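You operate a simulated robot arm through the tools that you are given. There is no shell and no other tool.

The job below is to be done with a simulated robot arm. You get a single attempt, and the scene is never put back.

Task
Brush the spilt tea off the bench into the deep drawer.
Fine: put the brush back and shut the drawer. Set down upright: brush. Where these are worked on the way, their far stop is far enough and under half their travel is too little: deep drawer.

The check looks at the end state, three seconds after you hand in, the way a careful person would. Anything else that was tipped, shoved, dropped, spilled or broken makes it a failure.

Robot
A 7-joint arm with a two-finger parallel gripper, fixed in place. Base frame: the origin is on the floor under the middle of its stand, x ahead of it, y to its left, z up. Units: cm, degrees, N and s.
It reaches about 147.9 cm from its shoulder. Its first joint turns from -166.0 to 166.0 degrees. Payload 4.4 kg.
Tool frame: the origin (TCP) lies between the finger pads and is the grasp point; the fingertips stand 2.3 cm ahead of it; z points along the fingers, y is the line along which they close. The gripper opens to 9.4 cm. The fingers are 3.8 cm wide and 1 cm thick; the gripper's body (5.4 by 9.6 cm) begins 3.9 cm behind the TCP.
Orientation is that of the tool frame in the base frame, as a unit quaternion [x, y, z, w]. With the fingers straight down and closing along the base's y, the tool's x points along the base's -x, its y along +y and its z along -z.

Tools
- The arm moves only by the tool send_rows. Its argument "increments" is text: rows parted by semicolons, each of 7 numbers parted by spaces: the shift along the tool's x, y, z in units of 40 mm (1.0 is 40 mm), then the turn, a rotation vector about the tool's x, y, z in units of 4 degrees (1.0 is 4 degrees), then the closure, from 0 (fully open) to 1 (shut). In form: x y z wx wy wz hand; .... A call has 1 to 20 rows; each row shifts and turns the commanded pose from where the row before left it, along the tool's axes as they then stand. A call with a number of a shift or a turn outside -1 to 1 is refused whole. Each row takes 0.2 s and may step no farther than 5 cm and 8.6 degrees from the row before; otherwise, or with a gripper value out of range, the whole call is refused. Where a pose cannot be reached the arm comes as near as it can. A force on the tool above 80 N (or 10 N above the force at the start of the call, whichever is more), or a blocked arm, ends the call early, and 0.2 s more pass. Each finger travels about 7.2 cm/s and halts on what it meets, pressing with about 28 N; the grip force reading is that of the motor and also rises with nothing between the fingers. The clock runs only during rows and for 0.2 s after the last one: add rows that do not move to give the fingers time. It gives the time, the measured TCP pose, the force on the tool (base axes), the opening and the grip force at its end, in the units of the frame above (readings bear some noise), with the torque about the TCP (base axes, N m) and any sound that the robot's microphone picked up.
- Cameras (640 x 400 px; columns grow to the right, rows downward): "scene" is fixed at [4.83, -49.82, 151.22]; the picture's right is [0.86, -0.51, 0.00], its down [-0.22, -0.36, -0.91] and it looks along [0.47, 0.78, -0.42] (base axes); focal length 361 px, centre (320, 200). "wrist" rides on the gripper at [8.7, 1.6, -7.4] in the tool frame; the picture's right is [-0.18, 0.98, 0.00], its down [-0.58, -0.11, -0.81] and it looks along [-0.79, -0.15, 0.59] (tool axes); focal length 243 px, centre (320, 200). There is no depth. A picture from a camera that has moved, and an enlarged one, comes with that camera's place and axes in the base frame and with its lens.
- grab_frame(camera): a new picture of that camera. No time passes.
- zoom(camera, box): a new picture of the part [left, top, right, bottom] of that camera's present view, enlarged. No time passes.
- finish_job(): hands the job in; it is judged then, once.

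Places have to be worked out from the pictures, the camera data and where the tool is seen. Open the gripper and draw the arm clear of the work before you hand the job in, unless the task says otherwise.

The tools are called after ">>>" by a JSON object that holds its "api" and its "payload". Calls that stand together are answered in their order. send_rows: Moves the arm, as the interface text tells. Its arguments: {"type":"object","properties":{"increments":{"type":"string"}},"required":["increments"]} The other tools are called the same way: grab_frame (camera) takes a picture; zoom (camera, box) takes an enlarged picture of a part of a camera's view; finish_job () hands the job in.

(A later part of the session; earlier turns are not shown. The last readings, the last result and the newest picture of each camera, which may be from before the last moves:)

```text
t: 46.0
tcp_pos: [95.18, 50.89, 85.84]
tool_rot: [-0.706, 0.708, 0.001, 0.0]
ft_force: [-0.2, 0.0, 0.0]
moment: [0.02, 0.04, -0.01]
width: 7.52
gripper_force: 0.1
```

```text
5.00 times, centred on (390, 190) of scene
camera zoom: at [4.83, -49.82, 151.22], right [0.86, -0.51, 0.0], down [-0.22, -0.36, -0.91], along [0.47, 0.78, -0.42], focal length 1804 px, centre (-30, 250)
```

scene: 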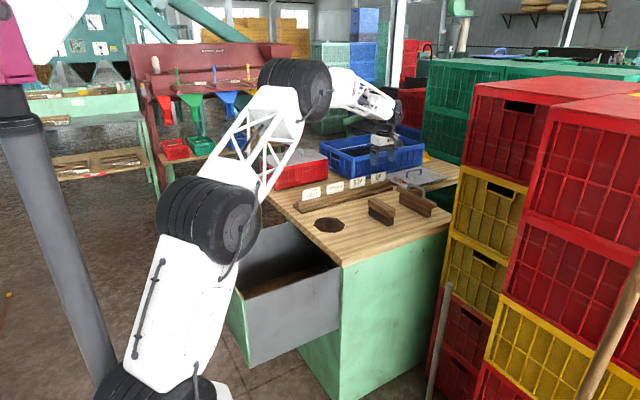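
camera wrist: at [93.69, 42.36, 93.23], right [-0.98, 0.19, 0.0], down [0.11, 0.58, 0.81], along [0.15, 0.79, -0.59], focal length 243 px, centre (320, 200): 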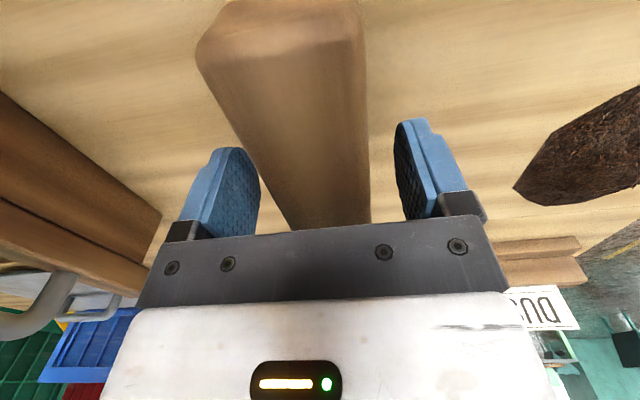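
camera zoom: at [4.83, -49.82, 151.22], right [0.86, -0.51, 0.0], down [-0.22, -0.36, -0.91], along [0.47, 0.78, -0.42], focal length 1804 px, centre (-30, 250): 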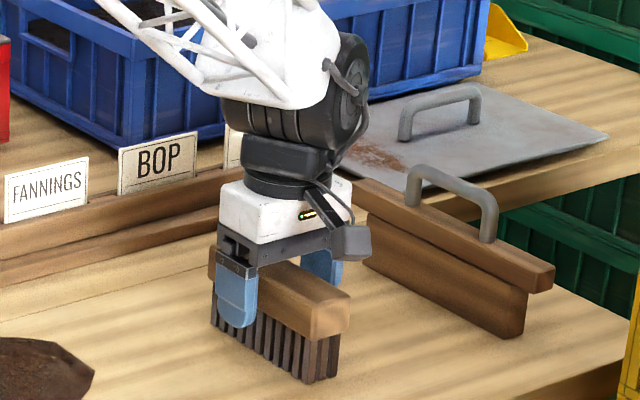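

The pads straddle the block, centred to within a few millimetres. Now I'll close.

>>> {"api": "send_rows", "payload": {"increments": "0 0 0 0 0 0 0.5; 0 0 0 0 0 0 0.8; 0 0 0 0 0 0 1; 0 0 0 0 0 0 1; 0 0 0 0 0 0 1"}}

>>> {"api": "zoom", "payload": {"camera": "scene", "box": [350, 150, 430, 230]}}

>>> {"api": "grab_frame", "payload": {"camera": "wrist"}}

```text
t: 47.2
tcp_pos: [95.18, 51.02, 85.75]
tool_rot: [-0.706, 0.708, 0.0, 0.0]
ft_force: [-0.1, 1.0, 0.2]
moment: [0.06, -0.11, 0.0]
width: 3.96
gripper_force: 27.8
```

```text
5.00 times, centred on (390, 190) of scene
camera zoom: at [4.83, -49.82, 151.22], right [0.86, -0.51, 0.0], down [-0.22, -0.36, -0.91], along [0.47, 0.78, -0.42], focal length 1804 px, centre (-30, 250)
```

zoom: 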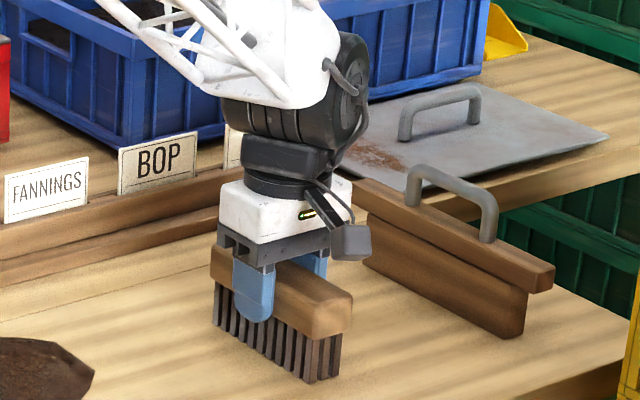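

```text
taken
camera wrist: at [93.69, 42.36, 93.26], right [-0.98, 0.19, 0.0], down [0.11, 0.58, 0.81], along [0.15, 0.79, -0.59], focal length 243 px, centre (320, 200)
```

wrist: 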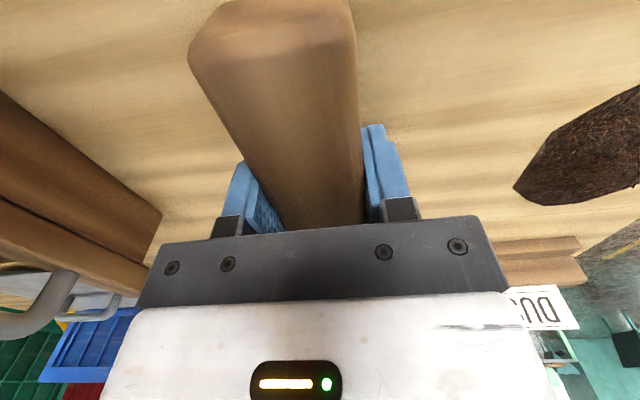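

The grip is firm at 3.96 cm with no tilt. The put-back place is TCP (95.2, 51.0, 85.75). I'll lift, carry the brush behind the tea at x≈84.5, y≈58.9, and lower it until the bristles touch.

>>> {"api": "send_rows", "payload": {"increments": "0 0 -0.4 0 0 0 1; 0 0 -0.6 0 0 0 1; 0 0 -0.5 0 0 0 1; -0.494 0.669 0 0 0 0 1; -0.494 0.669 0 0 0 0 1; -0.494 0.669 0 0 0 0 1; -0.494 0.669 0 0 0 0 1; 0 0 0 0 0 0 1; 0 0 0.5 0 0 0 1; 0 0 0.4 0 0 0 1; 0 0 0.3 0 0 0 1; 0 0 0.2 0 0 0 1; 0 0 0.1 0 0 0 1; 0 0 0 0 0 0 1"}}

>>> {"api": "grab_frame", "payload": {"camera": "wrist"}}

>>> {"api": "zoom", "payload": {"camera": "scene", "box": [290, 150, 430, 250]}}

```text
t: 50.2
tcp_pos: [84.43, 58.99, 85.98]
tool_rot: [-0.706, 0.708, 0.001, 0.001]
ft_force: [-0.1, -0.1, -1.2]
moment: [0.01, -0.01, 0.03]
width: 4.0
gripper_force: 27.6
```

```text
taken
camera wrist: at [82.9, 50.36, 93.34], right [-0.98, 0.19, 0.0], down [0.11, 0.58, 0.81], along [0.15, 0.79, -0.59], focal length 243 px, centre (320, 200)
```

wrist: 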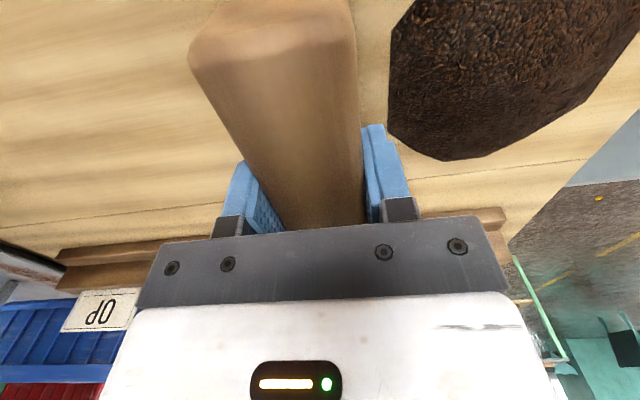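

```text
4.00 times, centred on (360, 200) of scene
camera zoom: at [4.83, -49.82, 151.22], right [0.86, -0.51, 0.0], down [-0.22, -0.36, -0.91], along [0.47, 0.78, -0.42], focal length 1443 px, centre (160, 200)
```

zoom: 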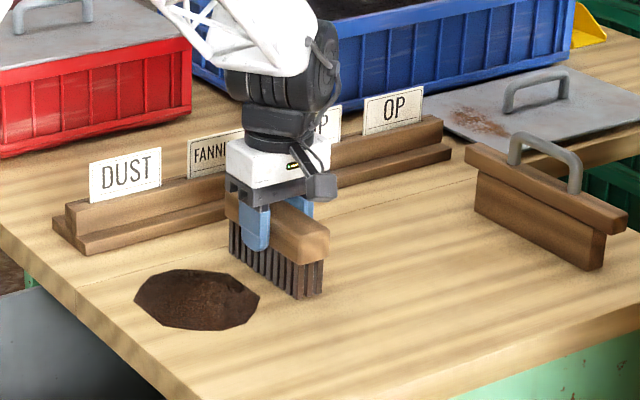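

The brush is right behind the tea, perhaps 2 mm above the bench. I'll lower those last millimetres and begin sweeping toward the edge, checking half-way.

>>> {"api": "send_rows", "payload": {"increments": "0 0 0.04 0 0 0 1; 0 0 0.03 0 0 0 1; 0 0 0 0 0 0 1"}}

```text
t: 51.0
tcp_pos: [84.31, 59.05, 85.86]
tool_rot: [-0.706, 0.708, 0.0, 0.002]
ft_force: [-6.9, -3.6, 22.2]
moment: [-0.45, 0.36, -0.03]
width: 3.96
gripper_force: 28.5
```

The bristles now press the bench with about 22 N. I'll ease up slightly and sweep the first half.

>>> {"api": "send_rows", "payload": {"increments": "0 0 -0.02 0 0 0 1; 0 0.2 0 0 0 0 1; 0 0.25 0 0 0 0 1; 0 0.25 0 0 0 0 1; 0 0.25 0 0 0 0 1; 0 0.25 0 0 0 0 1; 0 0.25 0 0 0 0 1; 0 0.25 0 0 0 0 1; 0 0 0 0 0 0 1"}}

>>> {"api": "grab_frame", "payload": {"camera": "wrist"}}

>>> {"api": "zoom", "payload": {"camera": "scene", "box": [270, 160, 410, 260]}}

```text
t: 53.0
tcp_pos: [77.7, 59.21, 85.72]
tool_rot: [-0.707, 0.707, 0.001, 0.0]
ft_force: [16.9, 0.8, 31.6]
moment: [0.04, -0.39, -0.02]
width: 3.95
gripper_force: 28.3
```

```text
taken
camera wrist: at [76.16, 50.43, 93.19], right [-0.98, 0.19, 0.0], down [0.11, 0.58, 0.81], along [0.15, 0.79, -0.59], focal length 243 px, centre (320, 200)
```

wrist: 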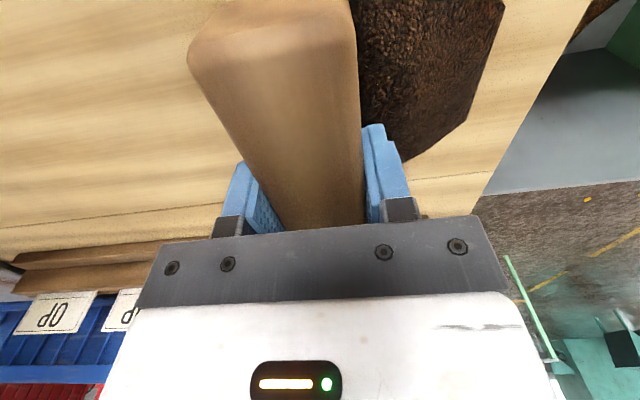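

```text
4.00 times, centred on (340, 210) of scene
camera zoom: at [4.83, -49.82, 151.22], right [0.86, -0.51, 0.0], down [-0.22, -0.36, -0.91], along [0.47, 0.78, -0.42], focal length 1443 px, centre (240, 160)
```

zoom: 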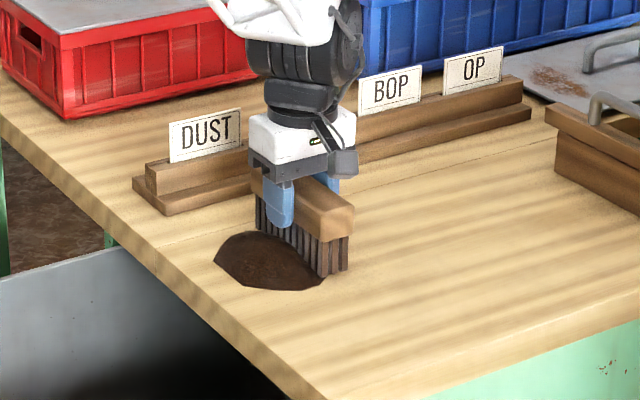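

The brush is pushing the tea ahead and the bench behind it looks clean. I'll ease the pressure slightly and continue over the front edge.

>>> {"api": "send_rows", "payload": {"increments": "0 0.2 -0.02 0 0 0 1; 0 0.25 0 0 0 0 1; 0 0.25 0 0 0 0 1; 0 0.25 0 0 0 0 1; 0 0.25 0 0 0 0 1; 0 0.25 0 0 0 0 1; 0 0.25 0 0 0 0 1; 0 0.25 0 0 0 0 1; 0 0 0 0 0 0 1"}}

>>> {"api": "grab_frame", "payload": {"camera": "wrist"}}

>>> {"api": "zoom", "payload": {"camera": "scene", "box": [250, 170, 390, 270]}}

```text
t: 55.0
tcp_pos: [69.71, 58.98, 85.7]
tool_rot: [-0.706, 0.708, 0.0, 0.0]
ft_force: [4.9, -3.6, 10.3]
moment: [0.15, -0.11, -0.13]
width: 3.96
gripper_force: 28.0
```

```text
taken
camera wrist: at [68.24, 50.28, 93.16], right [-0.98, 0.19, 0.0], down [0.11, 0.58, 0.81], along [0.15, 0.79, -0.59], focal length 243 px, centre (320, 200)
```

wrist: 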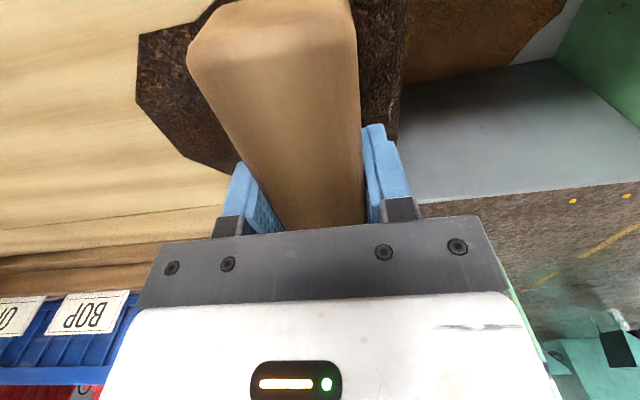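

```text
4.00 times, centred on (320, 220) of scene
camera zoom: at [4.83, -49.82, 151.22], right [0.86, -0.51, 0.0], down [-0.22, -0.36, -0.91], along [0.47, 0.78, -0.42], focal length 1443 px, centre (320, 120)
```

zoom: 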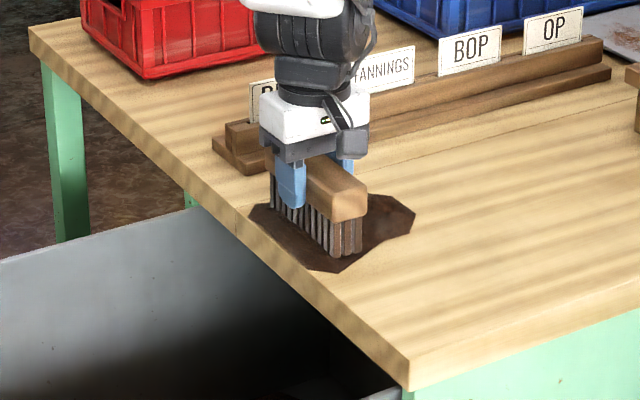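

The tea's leading edge has been pushed to the bench edge, but some still shows behind the brush, so more passes may be needed. I'll finish this stroke over the edge and inspect.

>>> {"api": "send_rows", "payload": {"increments": "0 0.25 0 0 0 0 1; 0 0.25 0 0 0 0 1; 0 0.25 0 0 0 0 1; 0 0.25 0 0 0 0 1; 0 0.25 0 0 0 0 1; 0 0.25 0 0 0 0 1; 0 0.25 0 0 0 0 1; 0 0.25 0 0 0 0 1; 0 0.25 0 0 0 0 1; 0 0 0 0 0 0 1"}}

>>> {"api": "grab_frame", "payload": {"camera": "wrist"}}

>>> {"api": "zoom", "payload": {"camera": "scene", "box": [250, 170, 390, 270]}}

```text
t: 57.2
tcp_pos: [60.72, 59.06, 85.75]
tool_rot: [-0.706, 0.708, 0.001, 0.001]
ft_force: [0.4, -0.2, -1.0]
moment: [0.02, -0.03, 0.0]
width: 4.0
gripper_force: 27.4
```

```text
taken
camera wrist: at [59.22, 50.31, 93.11], right [-0.98, 0.19, 0.0], down [0.11, 0.58, 0.81], along [0.15, 0.79, -0.59], focal length 243 px, centre (320, 200)
```

wrist: 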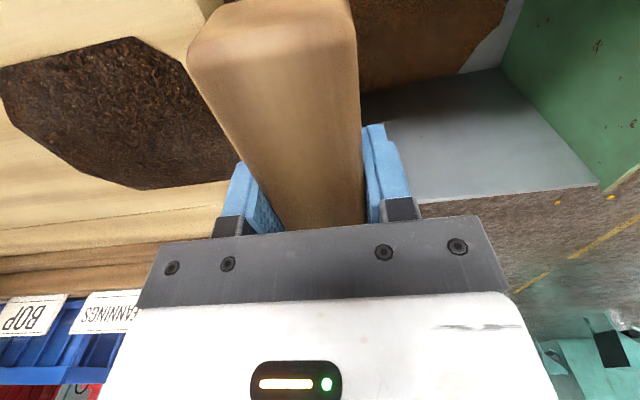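

```text
4.00 times, centred on (320, 220) of scene
camera zoom: at [4.83, -49.82, 151.22], right [0.86, -0.51, 0.0], down [-0.22, -0.36, -0.91], along [0.47, 0.78, -0.42], focal length 1443 px, centre (320, 120)
```

zoom: 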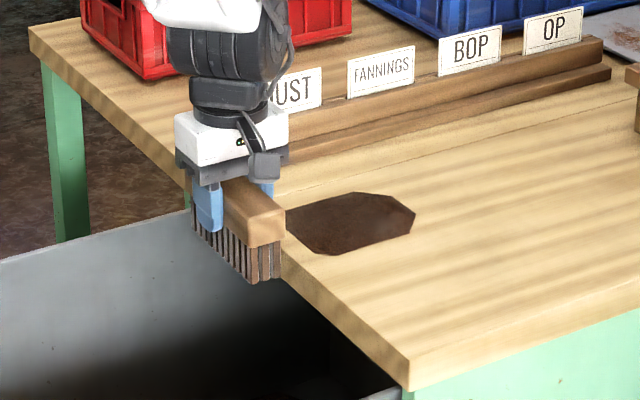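

Some tea went over the edge, but a patch still shows. I'll lift the brush and look at what remains.

>>> {"api": "send_rows", "payload": {"increments": "0 0 -0.5 0 0 0 1; 0 0 -0.7 0 0 0 1; 0 0 -0.7 0 0 0 1; 0 -0.5 0 0 0 0 1; 0 -0.9 0 0 0 0 1; 0 -0.9 0 0 0 0 1; 0 -0.9 0 0 0 0 1; 0 -0.9 0 0 0 0 1; 0 -0.9 0 0 0 0 1; 0 -0.9 0 0 0 0 1; 0 0 0 0 0 0 1"}}

>>> {"api": "grab_frame", "payload": {"camera": "wrist"}}

>>> {"api": "zoom", "payload": {"camera": "scene", "box": [290, 195, 370, 245]}}

>>> {"api": "zoom", "payload": {"camera": "scene", "box": [200, 200, 360, 330]}}

```text
t: 59.6
tcp_pos: [84.61, 59.05, 93.39]
tool_rot: [-0.707, 0.707, 0.001, 0.0]
ft_force: [-0.4, 0.8, -1.7]
moment: [0.01, -0.03, -0.02]
width: 4.0
gripper_force: 28.2
```

```text
taken
camera wrist: at [82.99, 50.33, 100.87], right [-0.98, 0.19, 0.0], down [0.11, 0.58, 0.81], along [0.15, 0.79, -0.59], focal length 243 px, centre (320, 200)
```

wrist: 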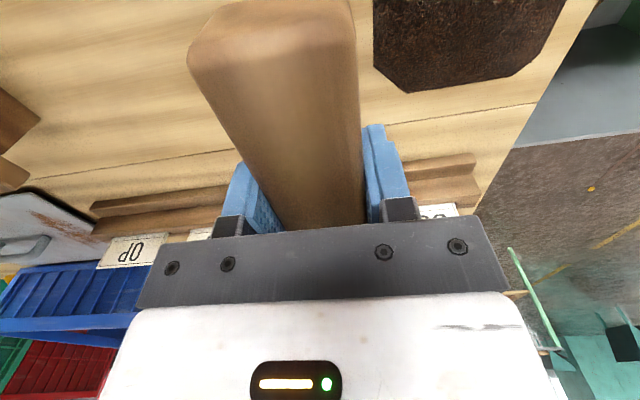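

```text
8.00 times, centred on (330, 220) of scene
camera zoom: at [4.83, -49.82, 151.22], right [0.86, -0.51, 0.0], down [-0.22, -0.36, -0.91], along [0.47, 0.78, -0.42], focal length 2886 px, centre (240, 40)
```

zoom: 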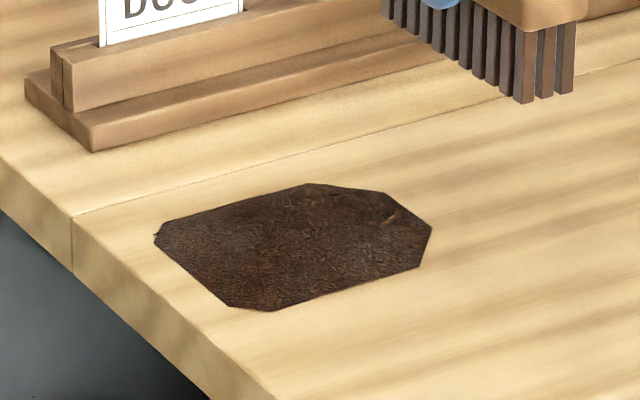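

```text
3.08 times, centred on (280, 265) of scene
camera zoom: at [4.83, -49.82, 151.22], right [0.86, -0.51, 0.0], down [-0.22, -0.36, -0.91], along [0.47, 0.78, -0.42], focal length 1110 px, centre (443, 0)
```

zoom: 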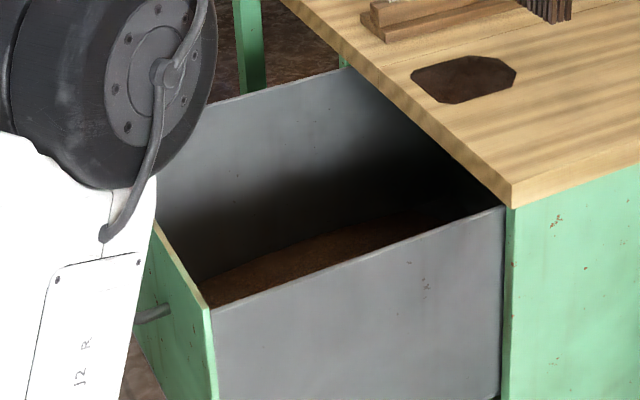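

A patch about 13 × 10 cm remains (x 67–81, y 54–65), so one stroke only takes a share. I'll set the brush down behind it again with firmer pressure and make a second stroke.

>>> {"api": "send_rows", "payload": {"increments": "0 0 0.6 0 0 0 1; 0 0 0.6 0 0 0 1; 0 0 0.4 0 0 0 1; 0 0 0.2 0 0 0 1; 0 0 0.1 0 0 0 1; 0 0 0.05 0 0 0 1; 0 0 0 0 0 0 1"}}

```text
t: 61.2
tcp_pos: [84.45, 58.98, 85.71]
tool_rot: [-0.707, 0.708, 0.0, 0.001]
ft_force: [-2.4, -1.1, 13.0]
moment: [-0.8, 0.23, -0.1]
width: 3.96
gripper_force: 28.7
```

Contact is at 13 N. I'll press slightly more and sweep the first stretch slowly, then check how the patch responds.

>>> {"api": "send_rows", "payload": {"increments": "0 0 0.02 0 0 0 1; 0 0.2 0 0 0 0 1; 0 0.2 0 0 0 0 1; 0 0.2 0 0 0 0 1; 0 0.2 0 0 0 0 1; 0 0.2 0 0 0 0 1; 0 0.2 0 0 0 0 1; 0 0.2 0 0 0 0 1; 0 0.2 0 0 0 0 1; 0 0.2 0 0 0 0 1; 0 0.2 0 0 0 0 1; 0 0.2 0 0 0 0 1; 0 0.2 0 0 0 0 1; 0 0.2 0 0 0 0 1; 0 0 0 0 0 0 1"}}

>>> {"api": "grab_frame", "payload": {"camera": "wrist"}}

>>> {"api": "zoom", "payload": {"camera": "scene", "box": [270, 175, 390, 260]}}

```text
t: 64.4
tcp_pos: [74.1, 59.07, 85.58]
tool_rot: [-0.706, 0.708, 0.0, 0.001]
ft_force: [10.3, -1.1, 25.4]
moment: [0.02, -0.25, -0.03]
width: 3.99
gripper_force: 27.3
```

```text
taken
camera wrist: at [72.56, 50.37, 92.91], right [-0.98, 0.19, 0.0], down [0.11, 0.58, 0.81], along [0.15, 0.79, -0.59], focal length 243 px, centre (320, 200)
```

wrist: 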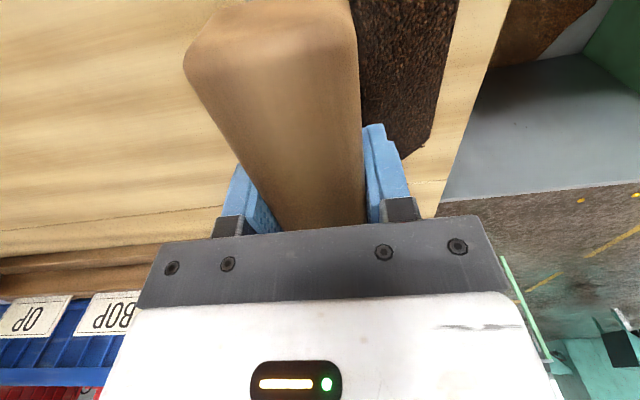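

```text
4.71 times, centred on (330, 218) of scene
camera zoom: at [4.83, -49.82, 151.22], right [0.86, -0.51, 0.0], down [-0.22, -0.36, -0.91], along [0.47, 0.78, -0.42], focal length 1698 px, centre (273, 118)
```

zoom: 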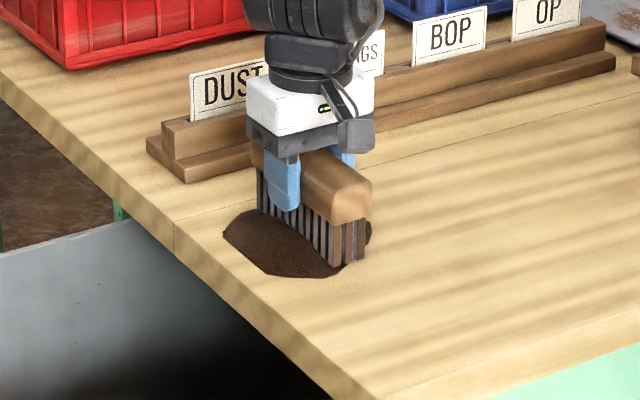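

This firmer, slower stroke carries the tea: the bench behind the brush is now clean. I'll continue at the same speed and pressure over the edge.

>>> {"api": "send_rows", "payload": {"increments": "0 0.2 0 0 0 0 1; 0 0.2 0 0 0 0 1; 0 0.2 0 0 0 0 1; 0 0.2 0 0 0 0 1; 0 0.2 0 0 0 0 1; 0 0.2 0 0 0 0 1; 0 0.2 0 0 0 0 1; 0 0 0 0 0 0 1"}}

>>> {"api": "grab_frame", "payload": {"camera": "wrist"}}

>>> {"api": "zoom", "payload": {"camera": "scene", "box": [270, 175, 390, 260]}}

```text
t: 66.2
tcp_pos: [68.43, 58.86, 85.36]
tool_rot: [-0.707, 0.708, 0.001, 0.001]
ft_force: [0.8, 0.7, 3.8]
moment: [-0.02, -0.01, 0.01]
width: 3.99
gripper_force: 27.9
```

```text
taken
camera wrist: at [66.85, 50.35, 92.92], right [-0.98, 0.19, 0.0], down [0.11, 0.58, 0.81], along [0.15, 0.79, -0.59], focal length 243 px, centre (320, 200)
```

wrist: 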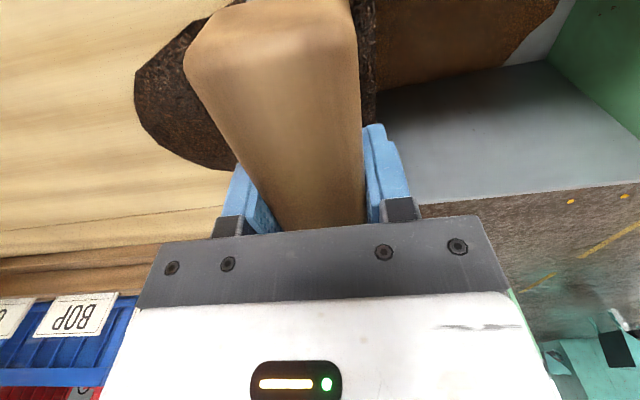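

```text
4.71 times, centred on (330, 218) of scene
camera zoom: at [4.83, -49.82, 151.22], right [0.86, -0.51, 0.0], down [-0.22, -0.36, -0.91], along [0.47, 0.78, -0.42], focal length 1698 px, centre (273, 118)
```

zoom: 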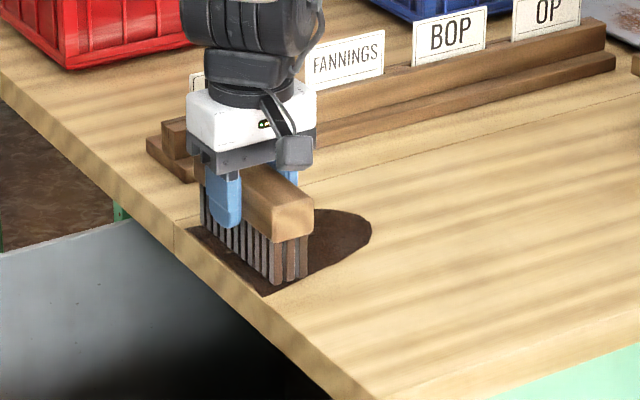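

Part of the tea slips under the brush, so each stroke carries only a limited load. I'll finish this stroke and repeat until it is clean.

>>> {"api": "send_rows", "payload": {"increments": "0 0.2 0 0 0 0 1; 0 0.2 0 0 0 0 1; 0 0.2 0 0 0 0 1; 0 0.2 0 0 0 0 1; 0 0.25 0 0 0 0 1; 0 0.25 0 0 0 0 1; 0 0.25 0 0 0 0 1; 0 0.25 0 0 0 0 1; 0 0 0 0 0 0 1; 0 0 -0.5 0 0 0 1; 0 0 -0.7 0 0 0 1; 0 0 -0.7 0 0 0 1; 0 0 0 0 0 0 1"}}

>>> {"api": "grab_frame", "payload": {"camera": "wrist"}}

>>> {"api": "zoom", "payload": {"camera": "scene", "box": [250, 175, 370, 260]}}

```text
t: 69.0
tcp_pos: [61.28, 59.01, 93.22]
tool_rot: [-0.707, 0.707, 0.0, 0.0]
ft_force: [-0.5, 0.7, -1.1]
moment: [-0.05, 0.0, -0.01]
width: 3.97
gripper_force: 28.2
```

```text
taken
camera wrist: at [59.77, 50.34, 100.66], right [-0.98, 0.19, 0.0], down [0.11, 0.58, 0.81], along [0.15, 0.79, -0.59], focal length 243 px, centre (320, 200)
```

wrist: 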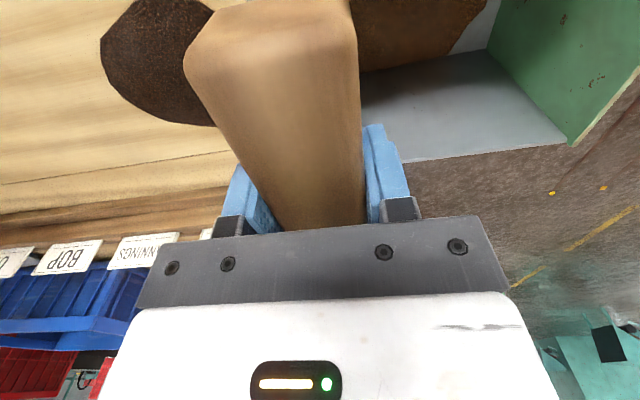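

```text
4.71 times, centred on (310, 218) of scene
camera zoom: at [4.83, -49.82, 151.22], right [0.86, -0.51, 0.0], down [-0.22, -0.36, -0.91], along [0.47, 0.78, -0.42], focal length 1698 px, centre (367, 118)
```

zoom: 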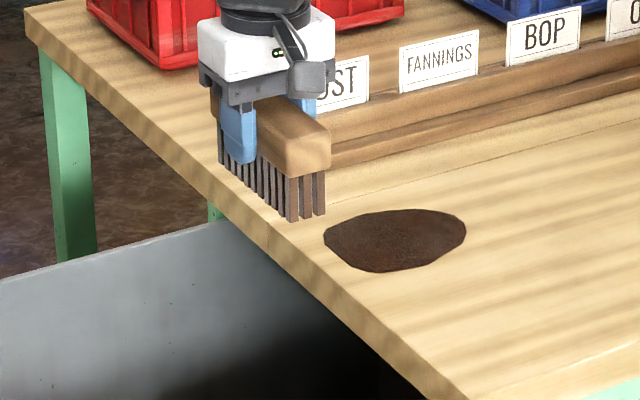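

The patch is shrinking (now about x 67–79, y 55.5–64.5). I'll make the next stroke with the brush shifted half a tuft in y, since grains may be passing between the tufts.

>>> {"api": "send_rows", "payload": {"increments": "0 -0.9 0 0 0 0 1; -0.15 -0.9 0 0 0 0 1; 0 -0.9 0 0 0 0 1; 0 -0.9 0 0 0 0 1; 0 -0.9 0 0 0 0 1; 0 -0.9 0 0 0 0 1; 0 0 0 0 0 0 1; 0 0 0.6 0 0 0 1; 0 0 0.6 0 0 0 1; 0 0 0.4 0 0 0 1; 0 0 0.2 0 0 0 1; 0 0 0.08 0 0 0 1; 0 0 0.04 0 0 0 1; 0 0 0 0 0 0 1"}}

>>> {"api": "zoom", "payload": {"camera": "scene", "box": [290, 175, 410, 250]}}

```text
t: 72.0
tcp_pos: [82.9, 59.59, 85.43]
tool_rot: [-0.707, 0.707, 0.001, 0.0]
ft_force: [-3.0, -2.0, 9.7]
moment: [-0.8, 0.19, -0.24]
width: 3.99
gripper_force: 28.5
```

```text
5.33 times, centred on (350, 212) of scene
camera zoom: at [4.83, -49.82, 151.22], right [0.86, -0.51, 0.0], down [-0.22, -0.36, -0.91], along [0.47, 0.78, -0.42], focal length 1924 px, centre (160, 133)
```

zoom: 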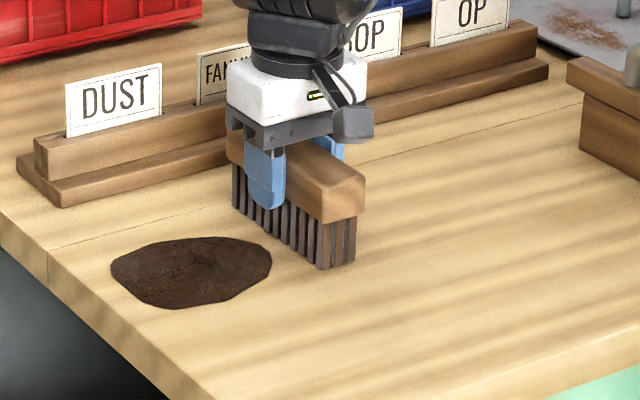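

Contact is light and a bit toward the near end. I'll press to level it and make the third stroke.

>>> {"api": "send_rows", "payload": {"increments": "0 0 0.03 0 0 0 1; 0 0.2 0.01 0 0 0 1; 0 0.2 0 0 0 0 1; 0 0.2 0 0 0 0 1; 0 0.2 0 0 0 0 1; 0 0.2 0 0 0 0 1; 0 0.2 0 0 0 0 1; 0 0.2 0 0 0 0 1; 0 0.2 0 0 0 0 1; 0 0.2 0 0 0 0 1; 0 0.2 0 0 0 0 1; 0 0.2 0 0 0 0 1; 0 0.2 0 0 0 0 1; 0 0.2 0 0 0 0 1; 0 0.2 0 0 0 0 1; 0 0.2 0 0 0 0 1; 0 0 0 0 0 0 1"}}

>>> {"api": "zoom", "payload": {"camera": "scene", "box": [270, 185, 390, 260]}}

>>> {"api": "grab_frame", "payload": {"camera": "wrist"}}

```text
t: 75.6
tcp_pos: [70.84, 59.66, 85.28]
tool_rot: [-0.706, 0.708, 0.001, 0.001]
ft_force: [12.5, -0.7, 25.3]
moment: [-0.11, -0.25, 0.06]
width: 3.96
gripper_force: 28.0
```

```text
5.33 times, centred on (330, 222) of scene
camera zoom: at [4.83, -49.82, 151.22], right [0.86, -0.51, 0.0], down [-0.22, -0.36, -0.91], along [0.47, 0.78, -0.42], focal length 1924 px, centre (267, 80)
```

zoom: 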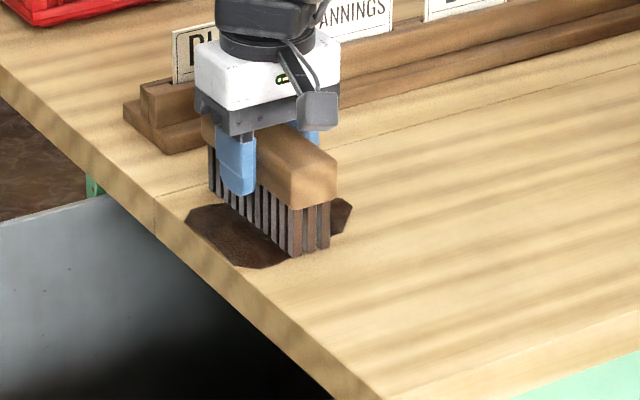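

```text
taken
camera wrist: at [69.32, 50.92, 92.72], right [-0.98, 0.19, 0.0], down [0.11, 0.58, 0.81], along [0.15, 0.79, -0.59], focal length 243 px, centre (320, 200)
```

wrist: 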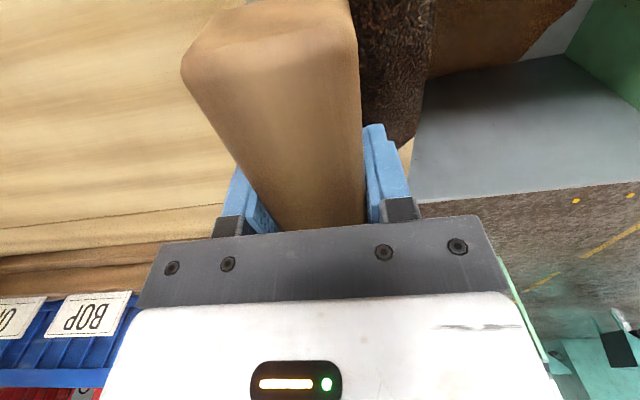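

Progress: the rear of the patch has moved forward to about x=77.5, and tea is heaped in front of the brush. I'll finish the stroke over the edge and lift.

>>> {"api": "send_rows", "payload": {"increments": "0 0.2 0 0 0 0 1; 0 0.2 0 0 0 0 1; 0 0.2 0 0 0 0 1; 0 0.2 0 0 0 0 1; 0 0.2 0 0 0 0 1; 0 0.2 0 0 0 0 1; 0 0.2 0 0 0 0 1; 0 0.25 0 0 0 0 1; 0 0.25 0 0 0 0 1; 0 0.25 0 0 0 0 1; 0 0.25 0 0 0 0 1; 0 0 0 0 0 0 1; 0 0 -0.5 0 0 0 1; 0 0 -0.7 0 0 0 1; 0 0 -0.7 0 0 0 1; 0 0 0 0 0 0 1"}}

>>> {"api": "grab_frame", "payload": {"camera": "wrist"}}

>>> {"api": "zoom", "payload": {"camera": "scene", "box": [250, 175, 370, 260]}}

>>> {"api": "zoom", "payload": {"camera": "scene", "box": [200, 220, 360, 330]}}

```text
t: 79.0
tcp_pos: [61.39, 59.54, 92.95]
tool_rot: [-0.707, 0.707, 0.0, 0.0]
ft_force: [-0.5, -0.1, -2.0]
moment: [0.01, 0.02, -0.01]
width: 3.98
gripper_force: 27.9
```

```text
taken
camera wrist: at [59.83, 50.87, 100.33], right [-0.98, 0.19, 0.0], down [0.11, 0.58, 0.81], along [0.15, 0.79, -0.59], focal length 243 px, centre (320, 200)
```

wrist: 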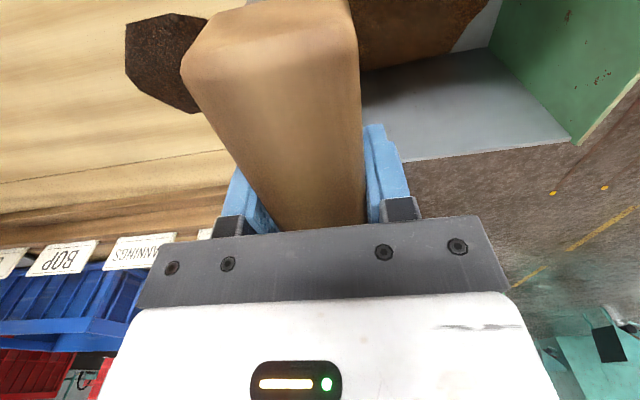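

```text
4.71 times, centred on (310, 218) of scene
camera zoom: at [4.83, -49.82, 151.22], right [0.86, -0.51, 0.0], down [-0.22, -0.36, -0.91], along [0.47, 0.78, -0.42], focal length 1698 px, centre (367, 118)
```

zoom: 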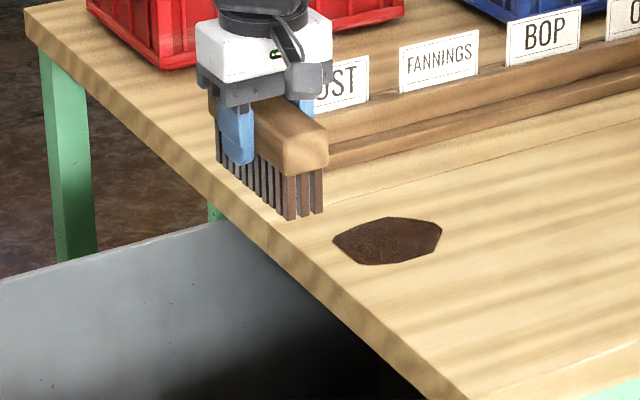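

```text
3.64 times, centred on (280, 275) of scene
camera zoom: at [4.83, -49.82, 151.22], right [0.86, -0.51, 0.0], down [-0.22, -0.36, -0.91], along [0.47, 0.78, -0.42], focal length 1312 px, centre (466, -73)
```

zoom: 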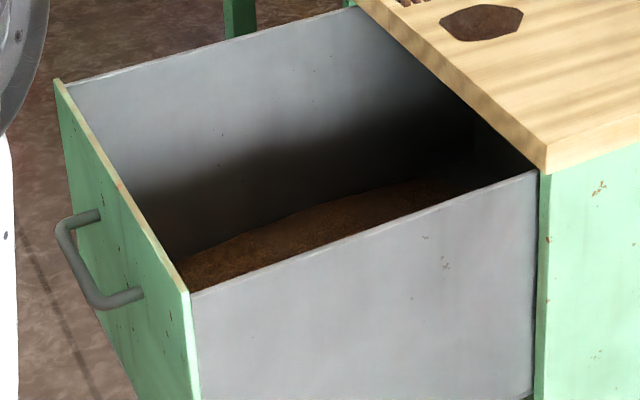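

The patch has roughly halved (x 68–78, y 56–63). I'll make the fourth stroke with the same pressure.

>>> {"api": "send_rows", "payload": {"increments": "0 -0.98 0 0 0 0 1; 0.05 -0.98 0 0 0 0 1; 0 -0.98 0 0 0 0 1; 0 -0.98 0 0 0 0 1; 0 -0.98 0 0 0 0 1; 0 0 0 0 0 0 1; 0 0 0.6 0 0 0 1; 0 0 0.6 0 0 0 1; 0 0 0.4 0 0 0 1; 0 0 0.2 0 0 0 1; 0 0 0.1 0 0 0 1; 0 0 0.02 0 0 0 1; 0 0 0 0 0 0 1"}}

```text
t: 81.8
tcp_pos: [80.74, 59.35, 85.24]
tool_rot: [-0.707, 0.708, 0.0, 0.002]
ft_force: [-5.2, 3.7, 12.3]
moment: [-0.42, 0.3, -0.13]
width: 3.97
gripper_force: 28.2
```

Contact is at 12 N. I'll press slightly more and sweep.

>>> {"api": "send_rows", "payload": {"increments": "0 0 0.03 0 0 0 1; 0 0.2 0 0 0 0 1; 0 0.2 0 0 0 0 1; 0 0.2 0 0 0 0 1; 0 0.2 0 0 0 0 1; 0 0.2 0 0 0 0 1; 0 0.2 0 0 0 0 1; 0 0.2 0 0 0 0 1; 0 0.2 0 0 0 0 1; 0 0.2 0 0 0 0 1; 0 0.2 0 0 0 0 1; 0 0.2 0 0 0 0 1; 0 0.2 0 0 0 0 1; 0 0.2 0 0 0 0 1; 0 0.2 0 0 0 0 1; 0 0.2 0 0 0 0 1; 0 0.2 0 0 0 0 1; 0 0.2 0 0 0 0 1; 0 0.2 0 0 0 0 1; 0 0 0 0 0 0 1"}}

>>> {"api": "send_rows", "payload": {"increments": "0 0.2 0 0 0 0 1; 0 0.2 0 0 0 0 1; 0 0.25 0 0 0 0 1; 0 0.25 0 0 0 0 1; 0 0.25 0 0 0 0 1; 0 0 0 0 0 0 1; 0 0 -0.5 0 0 0 1; 0 0 -0.7 0 0 0 1; 0 0 -0.7 0 0 0 1; 0 0 0 0 0 0 1"}}

>>> {"api": "zoom", "payload": {"camera": "scene", "box": [250, 175, 370, 260]}}

>>> {"api": "grab_frame", "payload": {"camera": "wrist"}}

```text
t: 86.0
tcp_pos: [66.48, 59.45, 85.09]
tool_rot: [-0.707, 0.707, 0.0, 0.001]
ft_force: [9.1, -0.9, 14.7]
moment: [0.05, -0.23, -0.01]
width: 3.98
gripper_force: 27.8
```

```text
t: 88.2
tcp_pos: [61.87, 59.55, 92.66]
tool_rot: [-0.707, 0.708, 0.0, 0.001]
ft_force: [0.0, 0.0, -0.7]
moment: [0.02, -0.01, 0.0]
width: 3.96
gripper_force: 28.4
```

```text
4.71 times, centred on (310, 218) of scene
camera zoom: at [4.83, -49.82, 151.22], right [0.86, -0.51, 0.0], down [-0.22, -0.36, -0.91], along [0.47, 0.78, -0.42], focal length 1698 px, centre (367, 118)
```

zoom: 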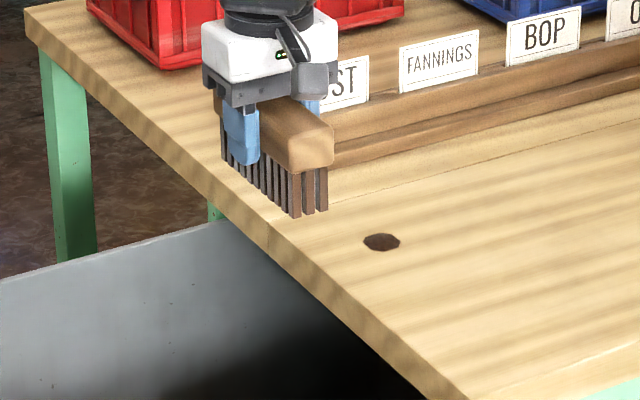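

```text
taken
camera wrist: at [60.32, 50.85, 100.2], right [-0.98, 0.19, 0.0], down [0.11, 0.58, 0.81], along [0.15, 0.79, -0.59], focal length 243 px, centre (320, 200)
```

wrist: 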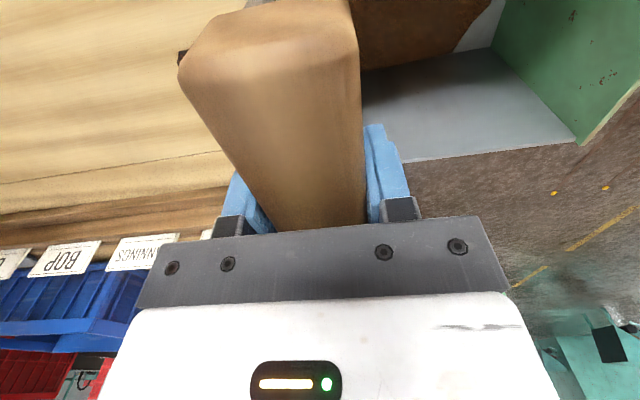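

Only a small spot about 3 cm across remains, near (72, 59.6). I'll make one more stroke over it.

>>> {"api": "send_rows", "payload": {"increments": "0 -0.95 0 0 0 0 1; 0 -0.95 0 0 0 0 1; 0 -0.95 0 0 0 0 1; 0 -0.95 0 0 0 0 1; 0 0 0 0 0 0 1; 0 0 0.6 0 0 0 1; 0 0 0.6 0 0 0 1; 0 0 0.4 0 0 0 1; 0 0 0.2 0 0 0 1; 0 0 0.1 0 0 0 1; 0 0 0.02 0 0 0 1; 0 0 0 0 0 0 1"}}

```text
t: 90.8
tcp_pos: [77.11, 59.42, 85.04]
tool_rot: [-0.706, 0.708, 0.0, 0.002]
ft_force: [0.1, 1.0, 13.3]
moment: [-0.24, 0.18, 0.01]
width: 3.99
gripper_force: 28.3
```

The bristles are in contact at 13 N. I'll sweep the remaining spot over the edge with slightly more pressure.

>>> {"api": "send_rows", "payload": {"increments": "0 0 0.03 0 0 0 1; 0 0.2 0 0 0 0 1; 0 0.2 0 0 0 0 1; 0 0.2 0 0 0 0 1; 0 0.2 0 0 0 0 1; 0 0.2 0 0 0 0 1; 0 0.2 0 0 0 0 1; 0 0.2 0 0 0 0 1; 0 0.2 0 0 0 0 1; 0 0.2 0 0 0 0 1; 0 0.2 0 0 0 0 1; 0 0.2 0 0 0 0 1; 0 0.2 0 0 0 0 1; 0 0.2 0 0 0 0 1; 0 0.2 0 0 0 0 1; 0 0.2 0 0 0 0 1; 0 0.2 0 0 0 0 1; 0 0.2 0 0 0 0 1; 0 0.2 0 0 0 0 1; 0 0.2 0 0 0 0 1"}}

>>> {"api": "send_rows", "payload": {"increments": "0 0 0 0 0 0 1; 0 0 -0.5 0 0 0 1; 0 0 -0.7 0 0 0 1; 0 0 -0.7 0 0 0 1; 0 0 0 0 0 0 1"}}

>>> {"api": "zoom", "payload": {"camera": "scene", "box": [250, 175, 370, 260]}}

>>> {"api": "zoom", "payload": {"camera": "scene", "box": [290, 195, 370, 245]}}

>>> {"api": "grab_frame", "payload": {"camera": "wrist"}}

```text
t: 95.0
tcp_pos: [61.88, 59.35, 84.78]
tool_rot: [-0.707, 0.708, 0.001, 0.0]
ft_force: [-0.2, -0.1, -2.1]
moment: [0.01, 0.03, -0.03]
width: 3.99
gripper_force: 27.9
```

```text
t: 96.2
tcp_pos: [62.08, 59.31, 92.5]
tool_rot: [-0.706, 0.708, 0.0, 0.0]
ft_force: [0.2, 0.5, -0.9]
moment: [-0.01, -0.02, 0.01]
width: 3.97
gripper_force: 28.0
```

```text
4.71 times, centred on (310, 218) of scene
camera zoom: at [4.83, -49.82, 151.22], right [0.86, -0.51, 0.0], down [-0.22, -0.36, -0.91], along [0.47, 0.78, -0.42], focal length 1698 px, centre (367, 118)
```

zoom: 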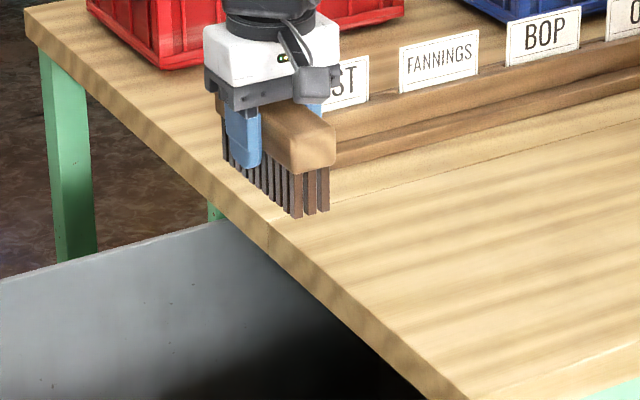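

```text
8.00 times, centred on (330, 220) of scene
camera zoom: at [4.83, -49.82, 151.22], right [0.86, -0.51, 0.0], down [-0.22, -0.36, -0.91], along [0.47, 0.78, -0.42], focal length 2886 px, centre (240, 40)
```

zoom: 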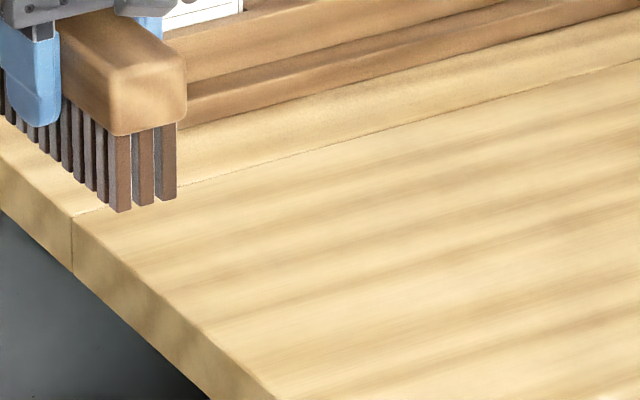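

```text
taken
camera wrist: at [60.41, 50.73, 99.94], right [-0.98, 0.19, 0.0], down [0.11, 0.58, 0.81], along [0.15, 0.79, -0.59], focal length 243 px, centre (320, 200)
```

wrist: 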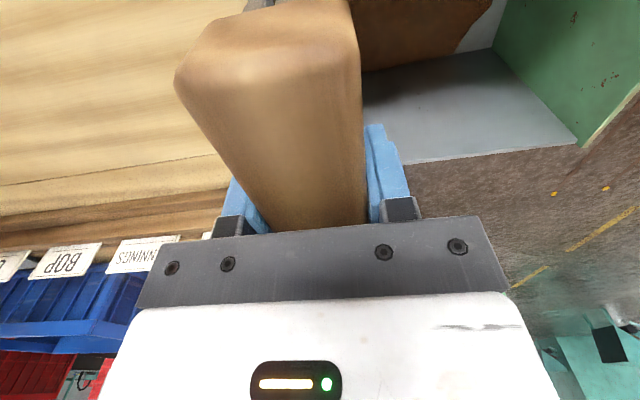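

The patch is gone from view. I'll swing the brush back over the bench to expose the area it was hiding and double-check.

>>> {"api": "send_rows", "payload": {"increments": "0 -0.95 0 0 0 0 1; 0 -0.95 0 0 0 0 1; 0 -0.95 0 0 0 0 1; 0 -0.95 0 0 0 0 1; 0 -0.95 0 0 0 0 1; 0 -0.55 0 0 0 0 1; 0 0 0 0 0 0 1"}}

>>> {"api": "zoom", "payload": {"camera": "scene", "box": [270, 180, 390, 260]}}

>>> {"api": "zoom", "payload": {"camera": "scene", "box": [300, 200, 364, 240]}}

>>> {"api": "grab_frame", "payload": {"camera": "wrist"}}

```text
t: 97.8
tcp_pos: [83.02, 59.41, 92.49]
tool_rot: [-0.707, 0.708, 0.001, 0.001]
ft_force: [0.3, -0.3, -1.4]
moment: [0.0, -0.03, 0.02]
width: 3.99
gripper_force: 27.7
```

```text
5.00 times, centred on (330, 220) of scene
camera zoom: at [4.83, -49.82, 151.22], right [0.86, -0.51, 0.0], down [-0.22, -0.36, -0.91], along [0.47, 0.78, -0.42], focal length 1804 px, centre (270, 100)
```

zoom: 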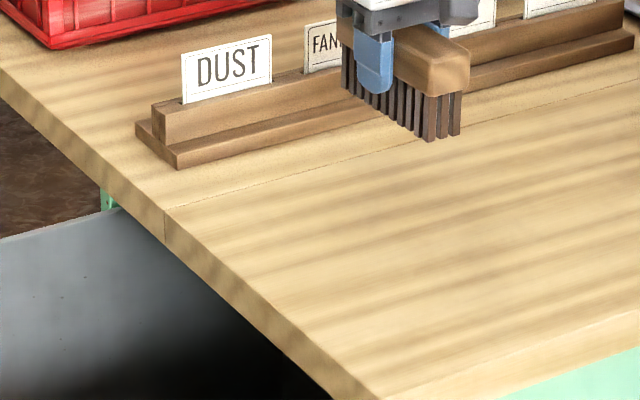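

```text
10.00 times, centred on (332, 220) of scene
camera zoom: at [4.83, -49.82, 151.22], right [0.86, -0.51, 0.0], down [-0.22, -0.36, -0.91], along [0.47, 0.78, -0.42], focal length 3608 px, centre (200, 0)
```

zoom: 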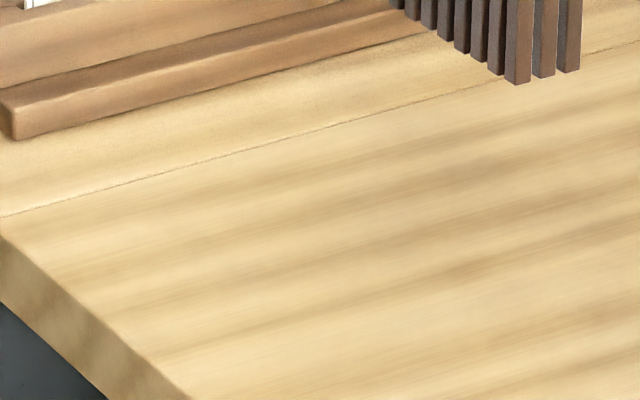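

```text
taken
camera wrist: at [81.49, 50.69, 99.93], right [-0.98, 0.19, 0.0], down [0.11, 0.58, 0.81], along [0.15, 0.79, -0.59], focal length 243 px, centre (320, 200)
```

wrist: 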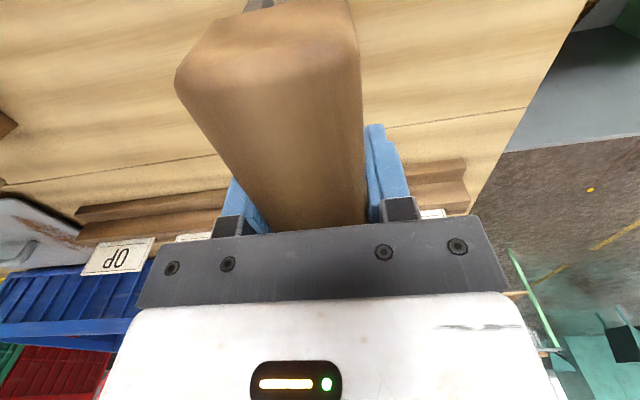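

The bench looks clean. I'll make one more light stroke over the same area to catch any stray dust, checking the brush's attitude first.

>>> {"api": "zoom", "payload": {"camera": "scene", "box": [325, 160, 385, 210]}}

>>> {"api": "send_rows", "payload": {"increments": "0 0 0.6 0 0 0 1; 0 0 0.6 0 0 0 1; 0 0 0.4 0 0 0 1; 0 0 0.2 0 0 0 1; 0 0 0.1 0 0 0 1; 0 0 0.02 0 0 0 1; 0 0 0 0 0 0 1"}}

```text
8.00 times, centred on (355, 185) of scene
camera zoom: at [4.83, -49.82, 151.22], right [0.86, -0.51, 0.0], down [-0.22, -0.36, -0.91], along [0.47, 0.78, -0.42], focal length 2886 px, centre (40, 320)
```

zoom: 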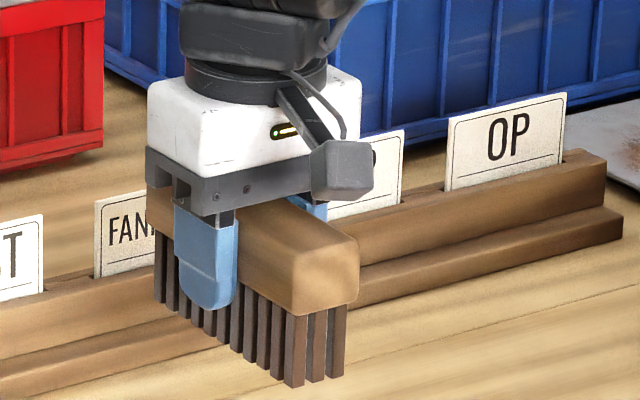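

```text
t: 99.4
tcp_pos: [83.04, 59.4, 84.78]
tool_rot: [-0.707, 0.707, 0.001, 0.001]
ft_force: [0.0, 2.4, 4.3]
moment: [-0.24, 0.03, -0.03]
width: 3.98
gripper_force: 27.5
```

The brush is level. I'll make the final light stroke over the edge.

>>> {"api": "send_rows", "payload": {"increments": "0 0 0.03 0 0 0 1; 0 0.28 0 0 0 0 1; 0 0.28 0 0 0 0 1; 0 0.28 0 0 0 0 1; 0 0.28 0 0 0 0 1; 0 0.28 0 0 0 0 1; 0 0.28 0 0 0 0 1; 0 0.28 0 0 0 0 1; 0 0.28 0 0 0 0 1; 0 0.28 0 0 0 0 1; 0 0.28 0 0 0 0 1; 0 0.28 0 0 0 0 1; 0 0.28 0 0 0 0 1; 0 0.28 0 0 0 0 1; 0 0.28 0 0 0 0 1; 0 0.28 0 0 0 0 1; 0 0.28 0 0 0 0 1; 0 0.28 0 0 0 0 1; 0 0.28 0 0 0 0 1; 0 0.28 0 0 0 0 1"}}

>>> {"api": "send_rows", "payload": {"increments": "0 0 0 0 0 0 1; 0 0 -0.5 0 0 0 1; 0 0 -0.7 0 0 0 1; 0 0 -0.7 0 0 0 1; 0 -0.95 0 0 0 0 1; 0 -0.95 0 0 0 0 1; 0 -0.95 0 0 0 0 1; 0 -0.95 0 0 0 0 1; 0 -0.95 0 0 0 0 1; 0.4 -0.9 0 0 0 0 1; 0.5 -0.9 0 0 0 0 1; 0.5 -0.9 0 0 0 0 1; 0.6 -0.9 0 0 0 0 1; 0 0 0 0 0 0 1"}}

>>> {"api": "grab_frame", "payload": {"camera": "scene"}}

>>> {"api": "grab_frame", "payload": {"camera": "wrist"}}

```text
t: 103.6
tcp_pos: [61.76, 59.49, 84.67]
tool_rot: [-0.707, 0.708, 0.0, 0.001]
ft_force: [0.0, 0.1, -1.3]
moment: [-0.01, 0.0, 0.02]
width: 3.97
gripper_force: 27.9
```

```text
t: 106.6
tcp_pos: [95.24, 51.32, 92.48]
tool_rot: [-0.706, 0.708, 0.0, 0.001]
ft_force: [-0.1, 0.3, -1.7]
moment: [0.03, -0.01, -0.01]
width: 3.98
gripper_force: 27.3
```

```text
taken
```

scene: 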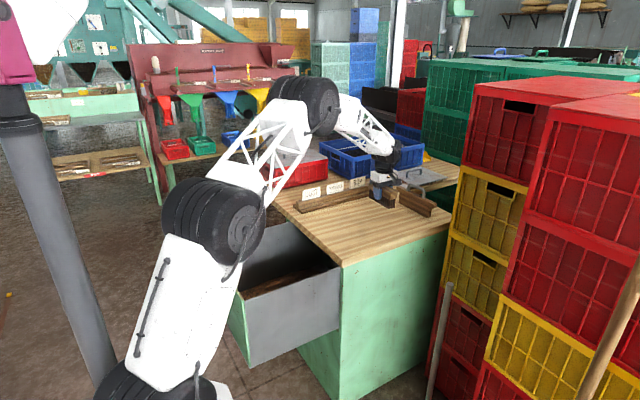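

```text
taken
camera wrist: at [93.69, 42.58, 99.84], right [-0.98, 0.19, 0.0], down [0.11, 0.58, 0.81], along [0.15, 0.79, -0.59], focal length 243 px, centre (320, 200)
```

wrist: 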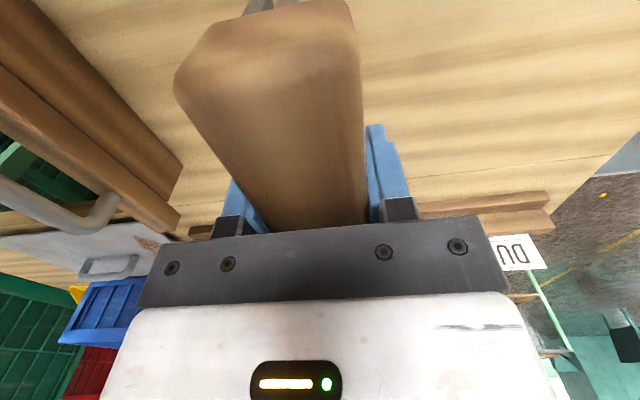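

The bench is clean and the brush is above its original spot. I'll lower it slowly until the bristles touch.

>>> {"api": "send_rows", "payload": {"increments": "0.075 0.025 0.6 0 0 0 1; 0 0 0.6 0 0 0 1; 0 0 0.4 0 0 0 1; 0 0 0.2 0 0 0 1; 0 0 0.08 0 0 0 1; 0 0 0.03 0 0 0 1; 0 0 0 0 0 0 1"}}

```text
t: 108.2
tcp_pos: [95.02, 51.18, 84.74]
tool_rot: [-0.707, 0.707, 0.001, 0.001]
ft_force: [-1.4, -5.8, 11.0]
moment: [-0.68, 0.16, -0.03]
width: 3.95
gripper_force: 27.3
```

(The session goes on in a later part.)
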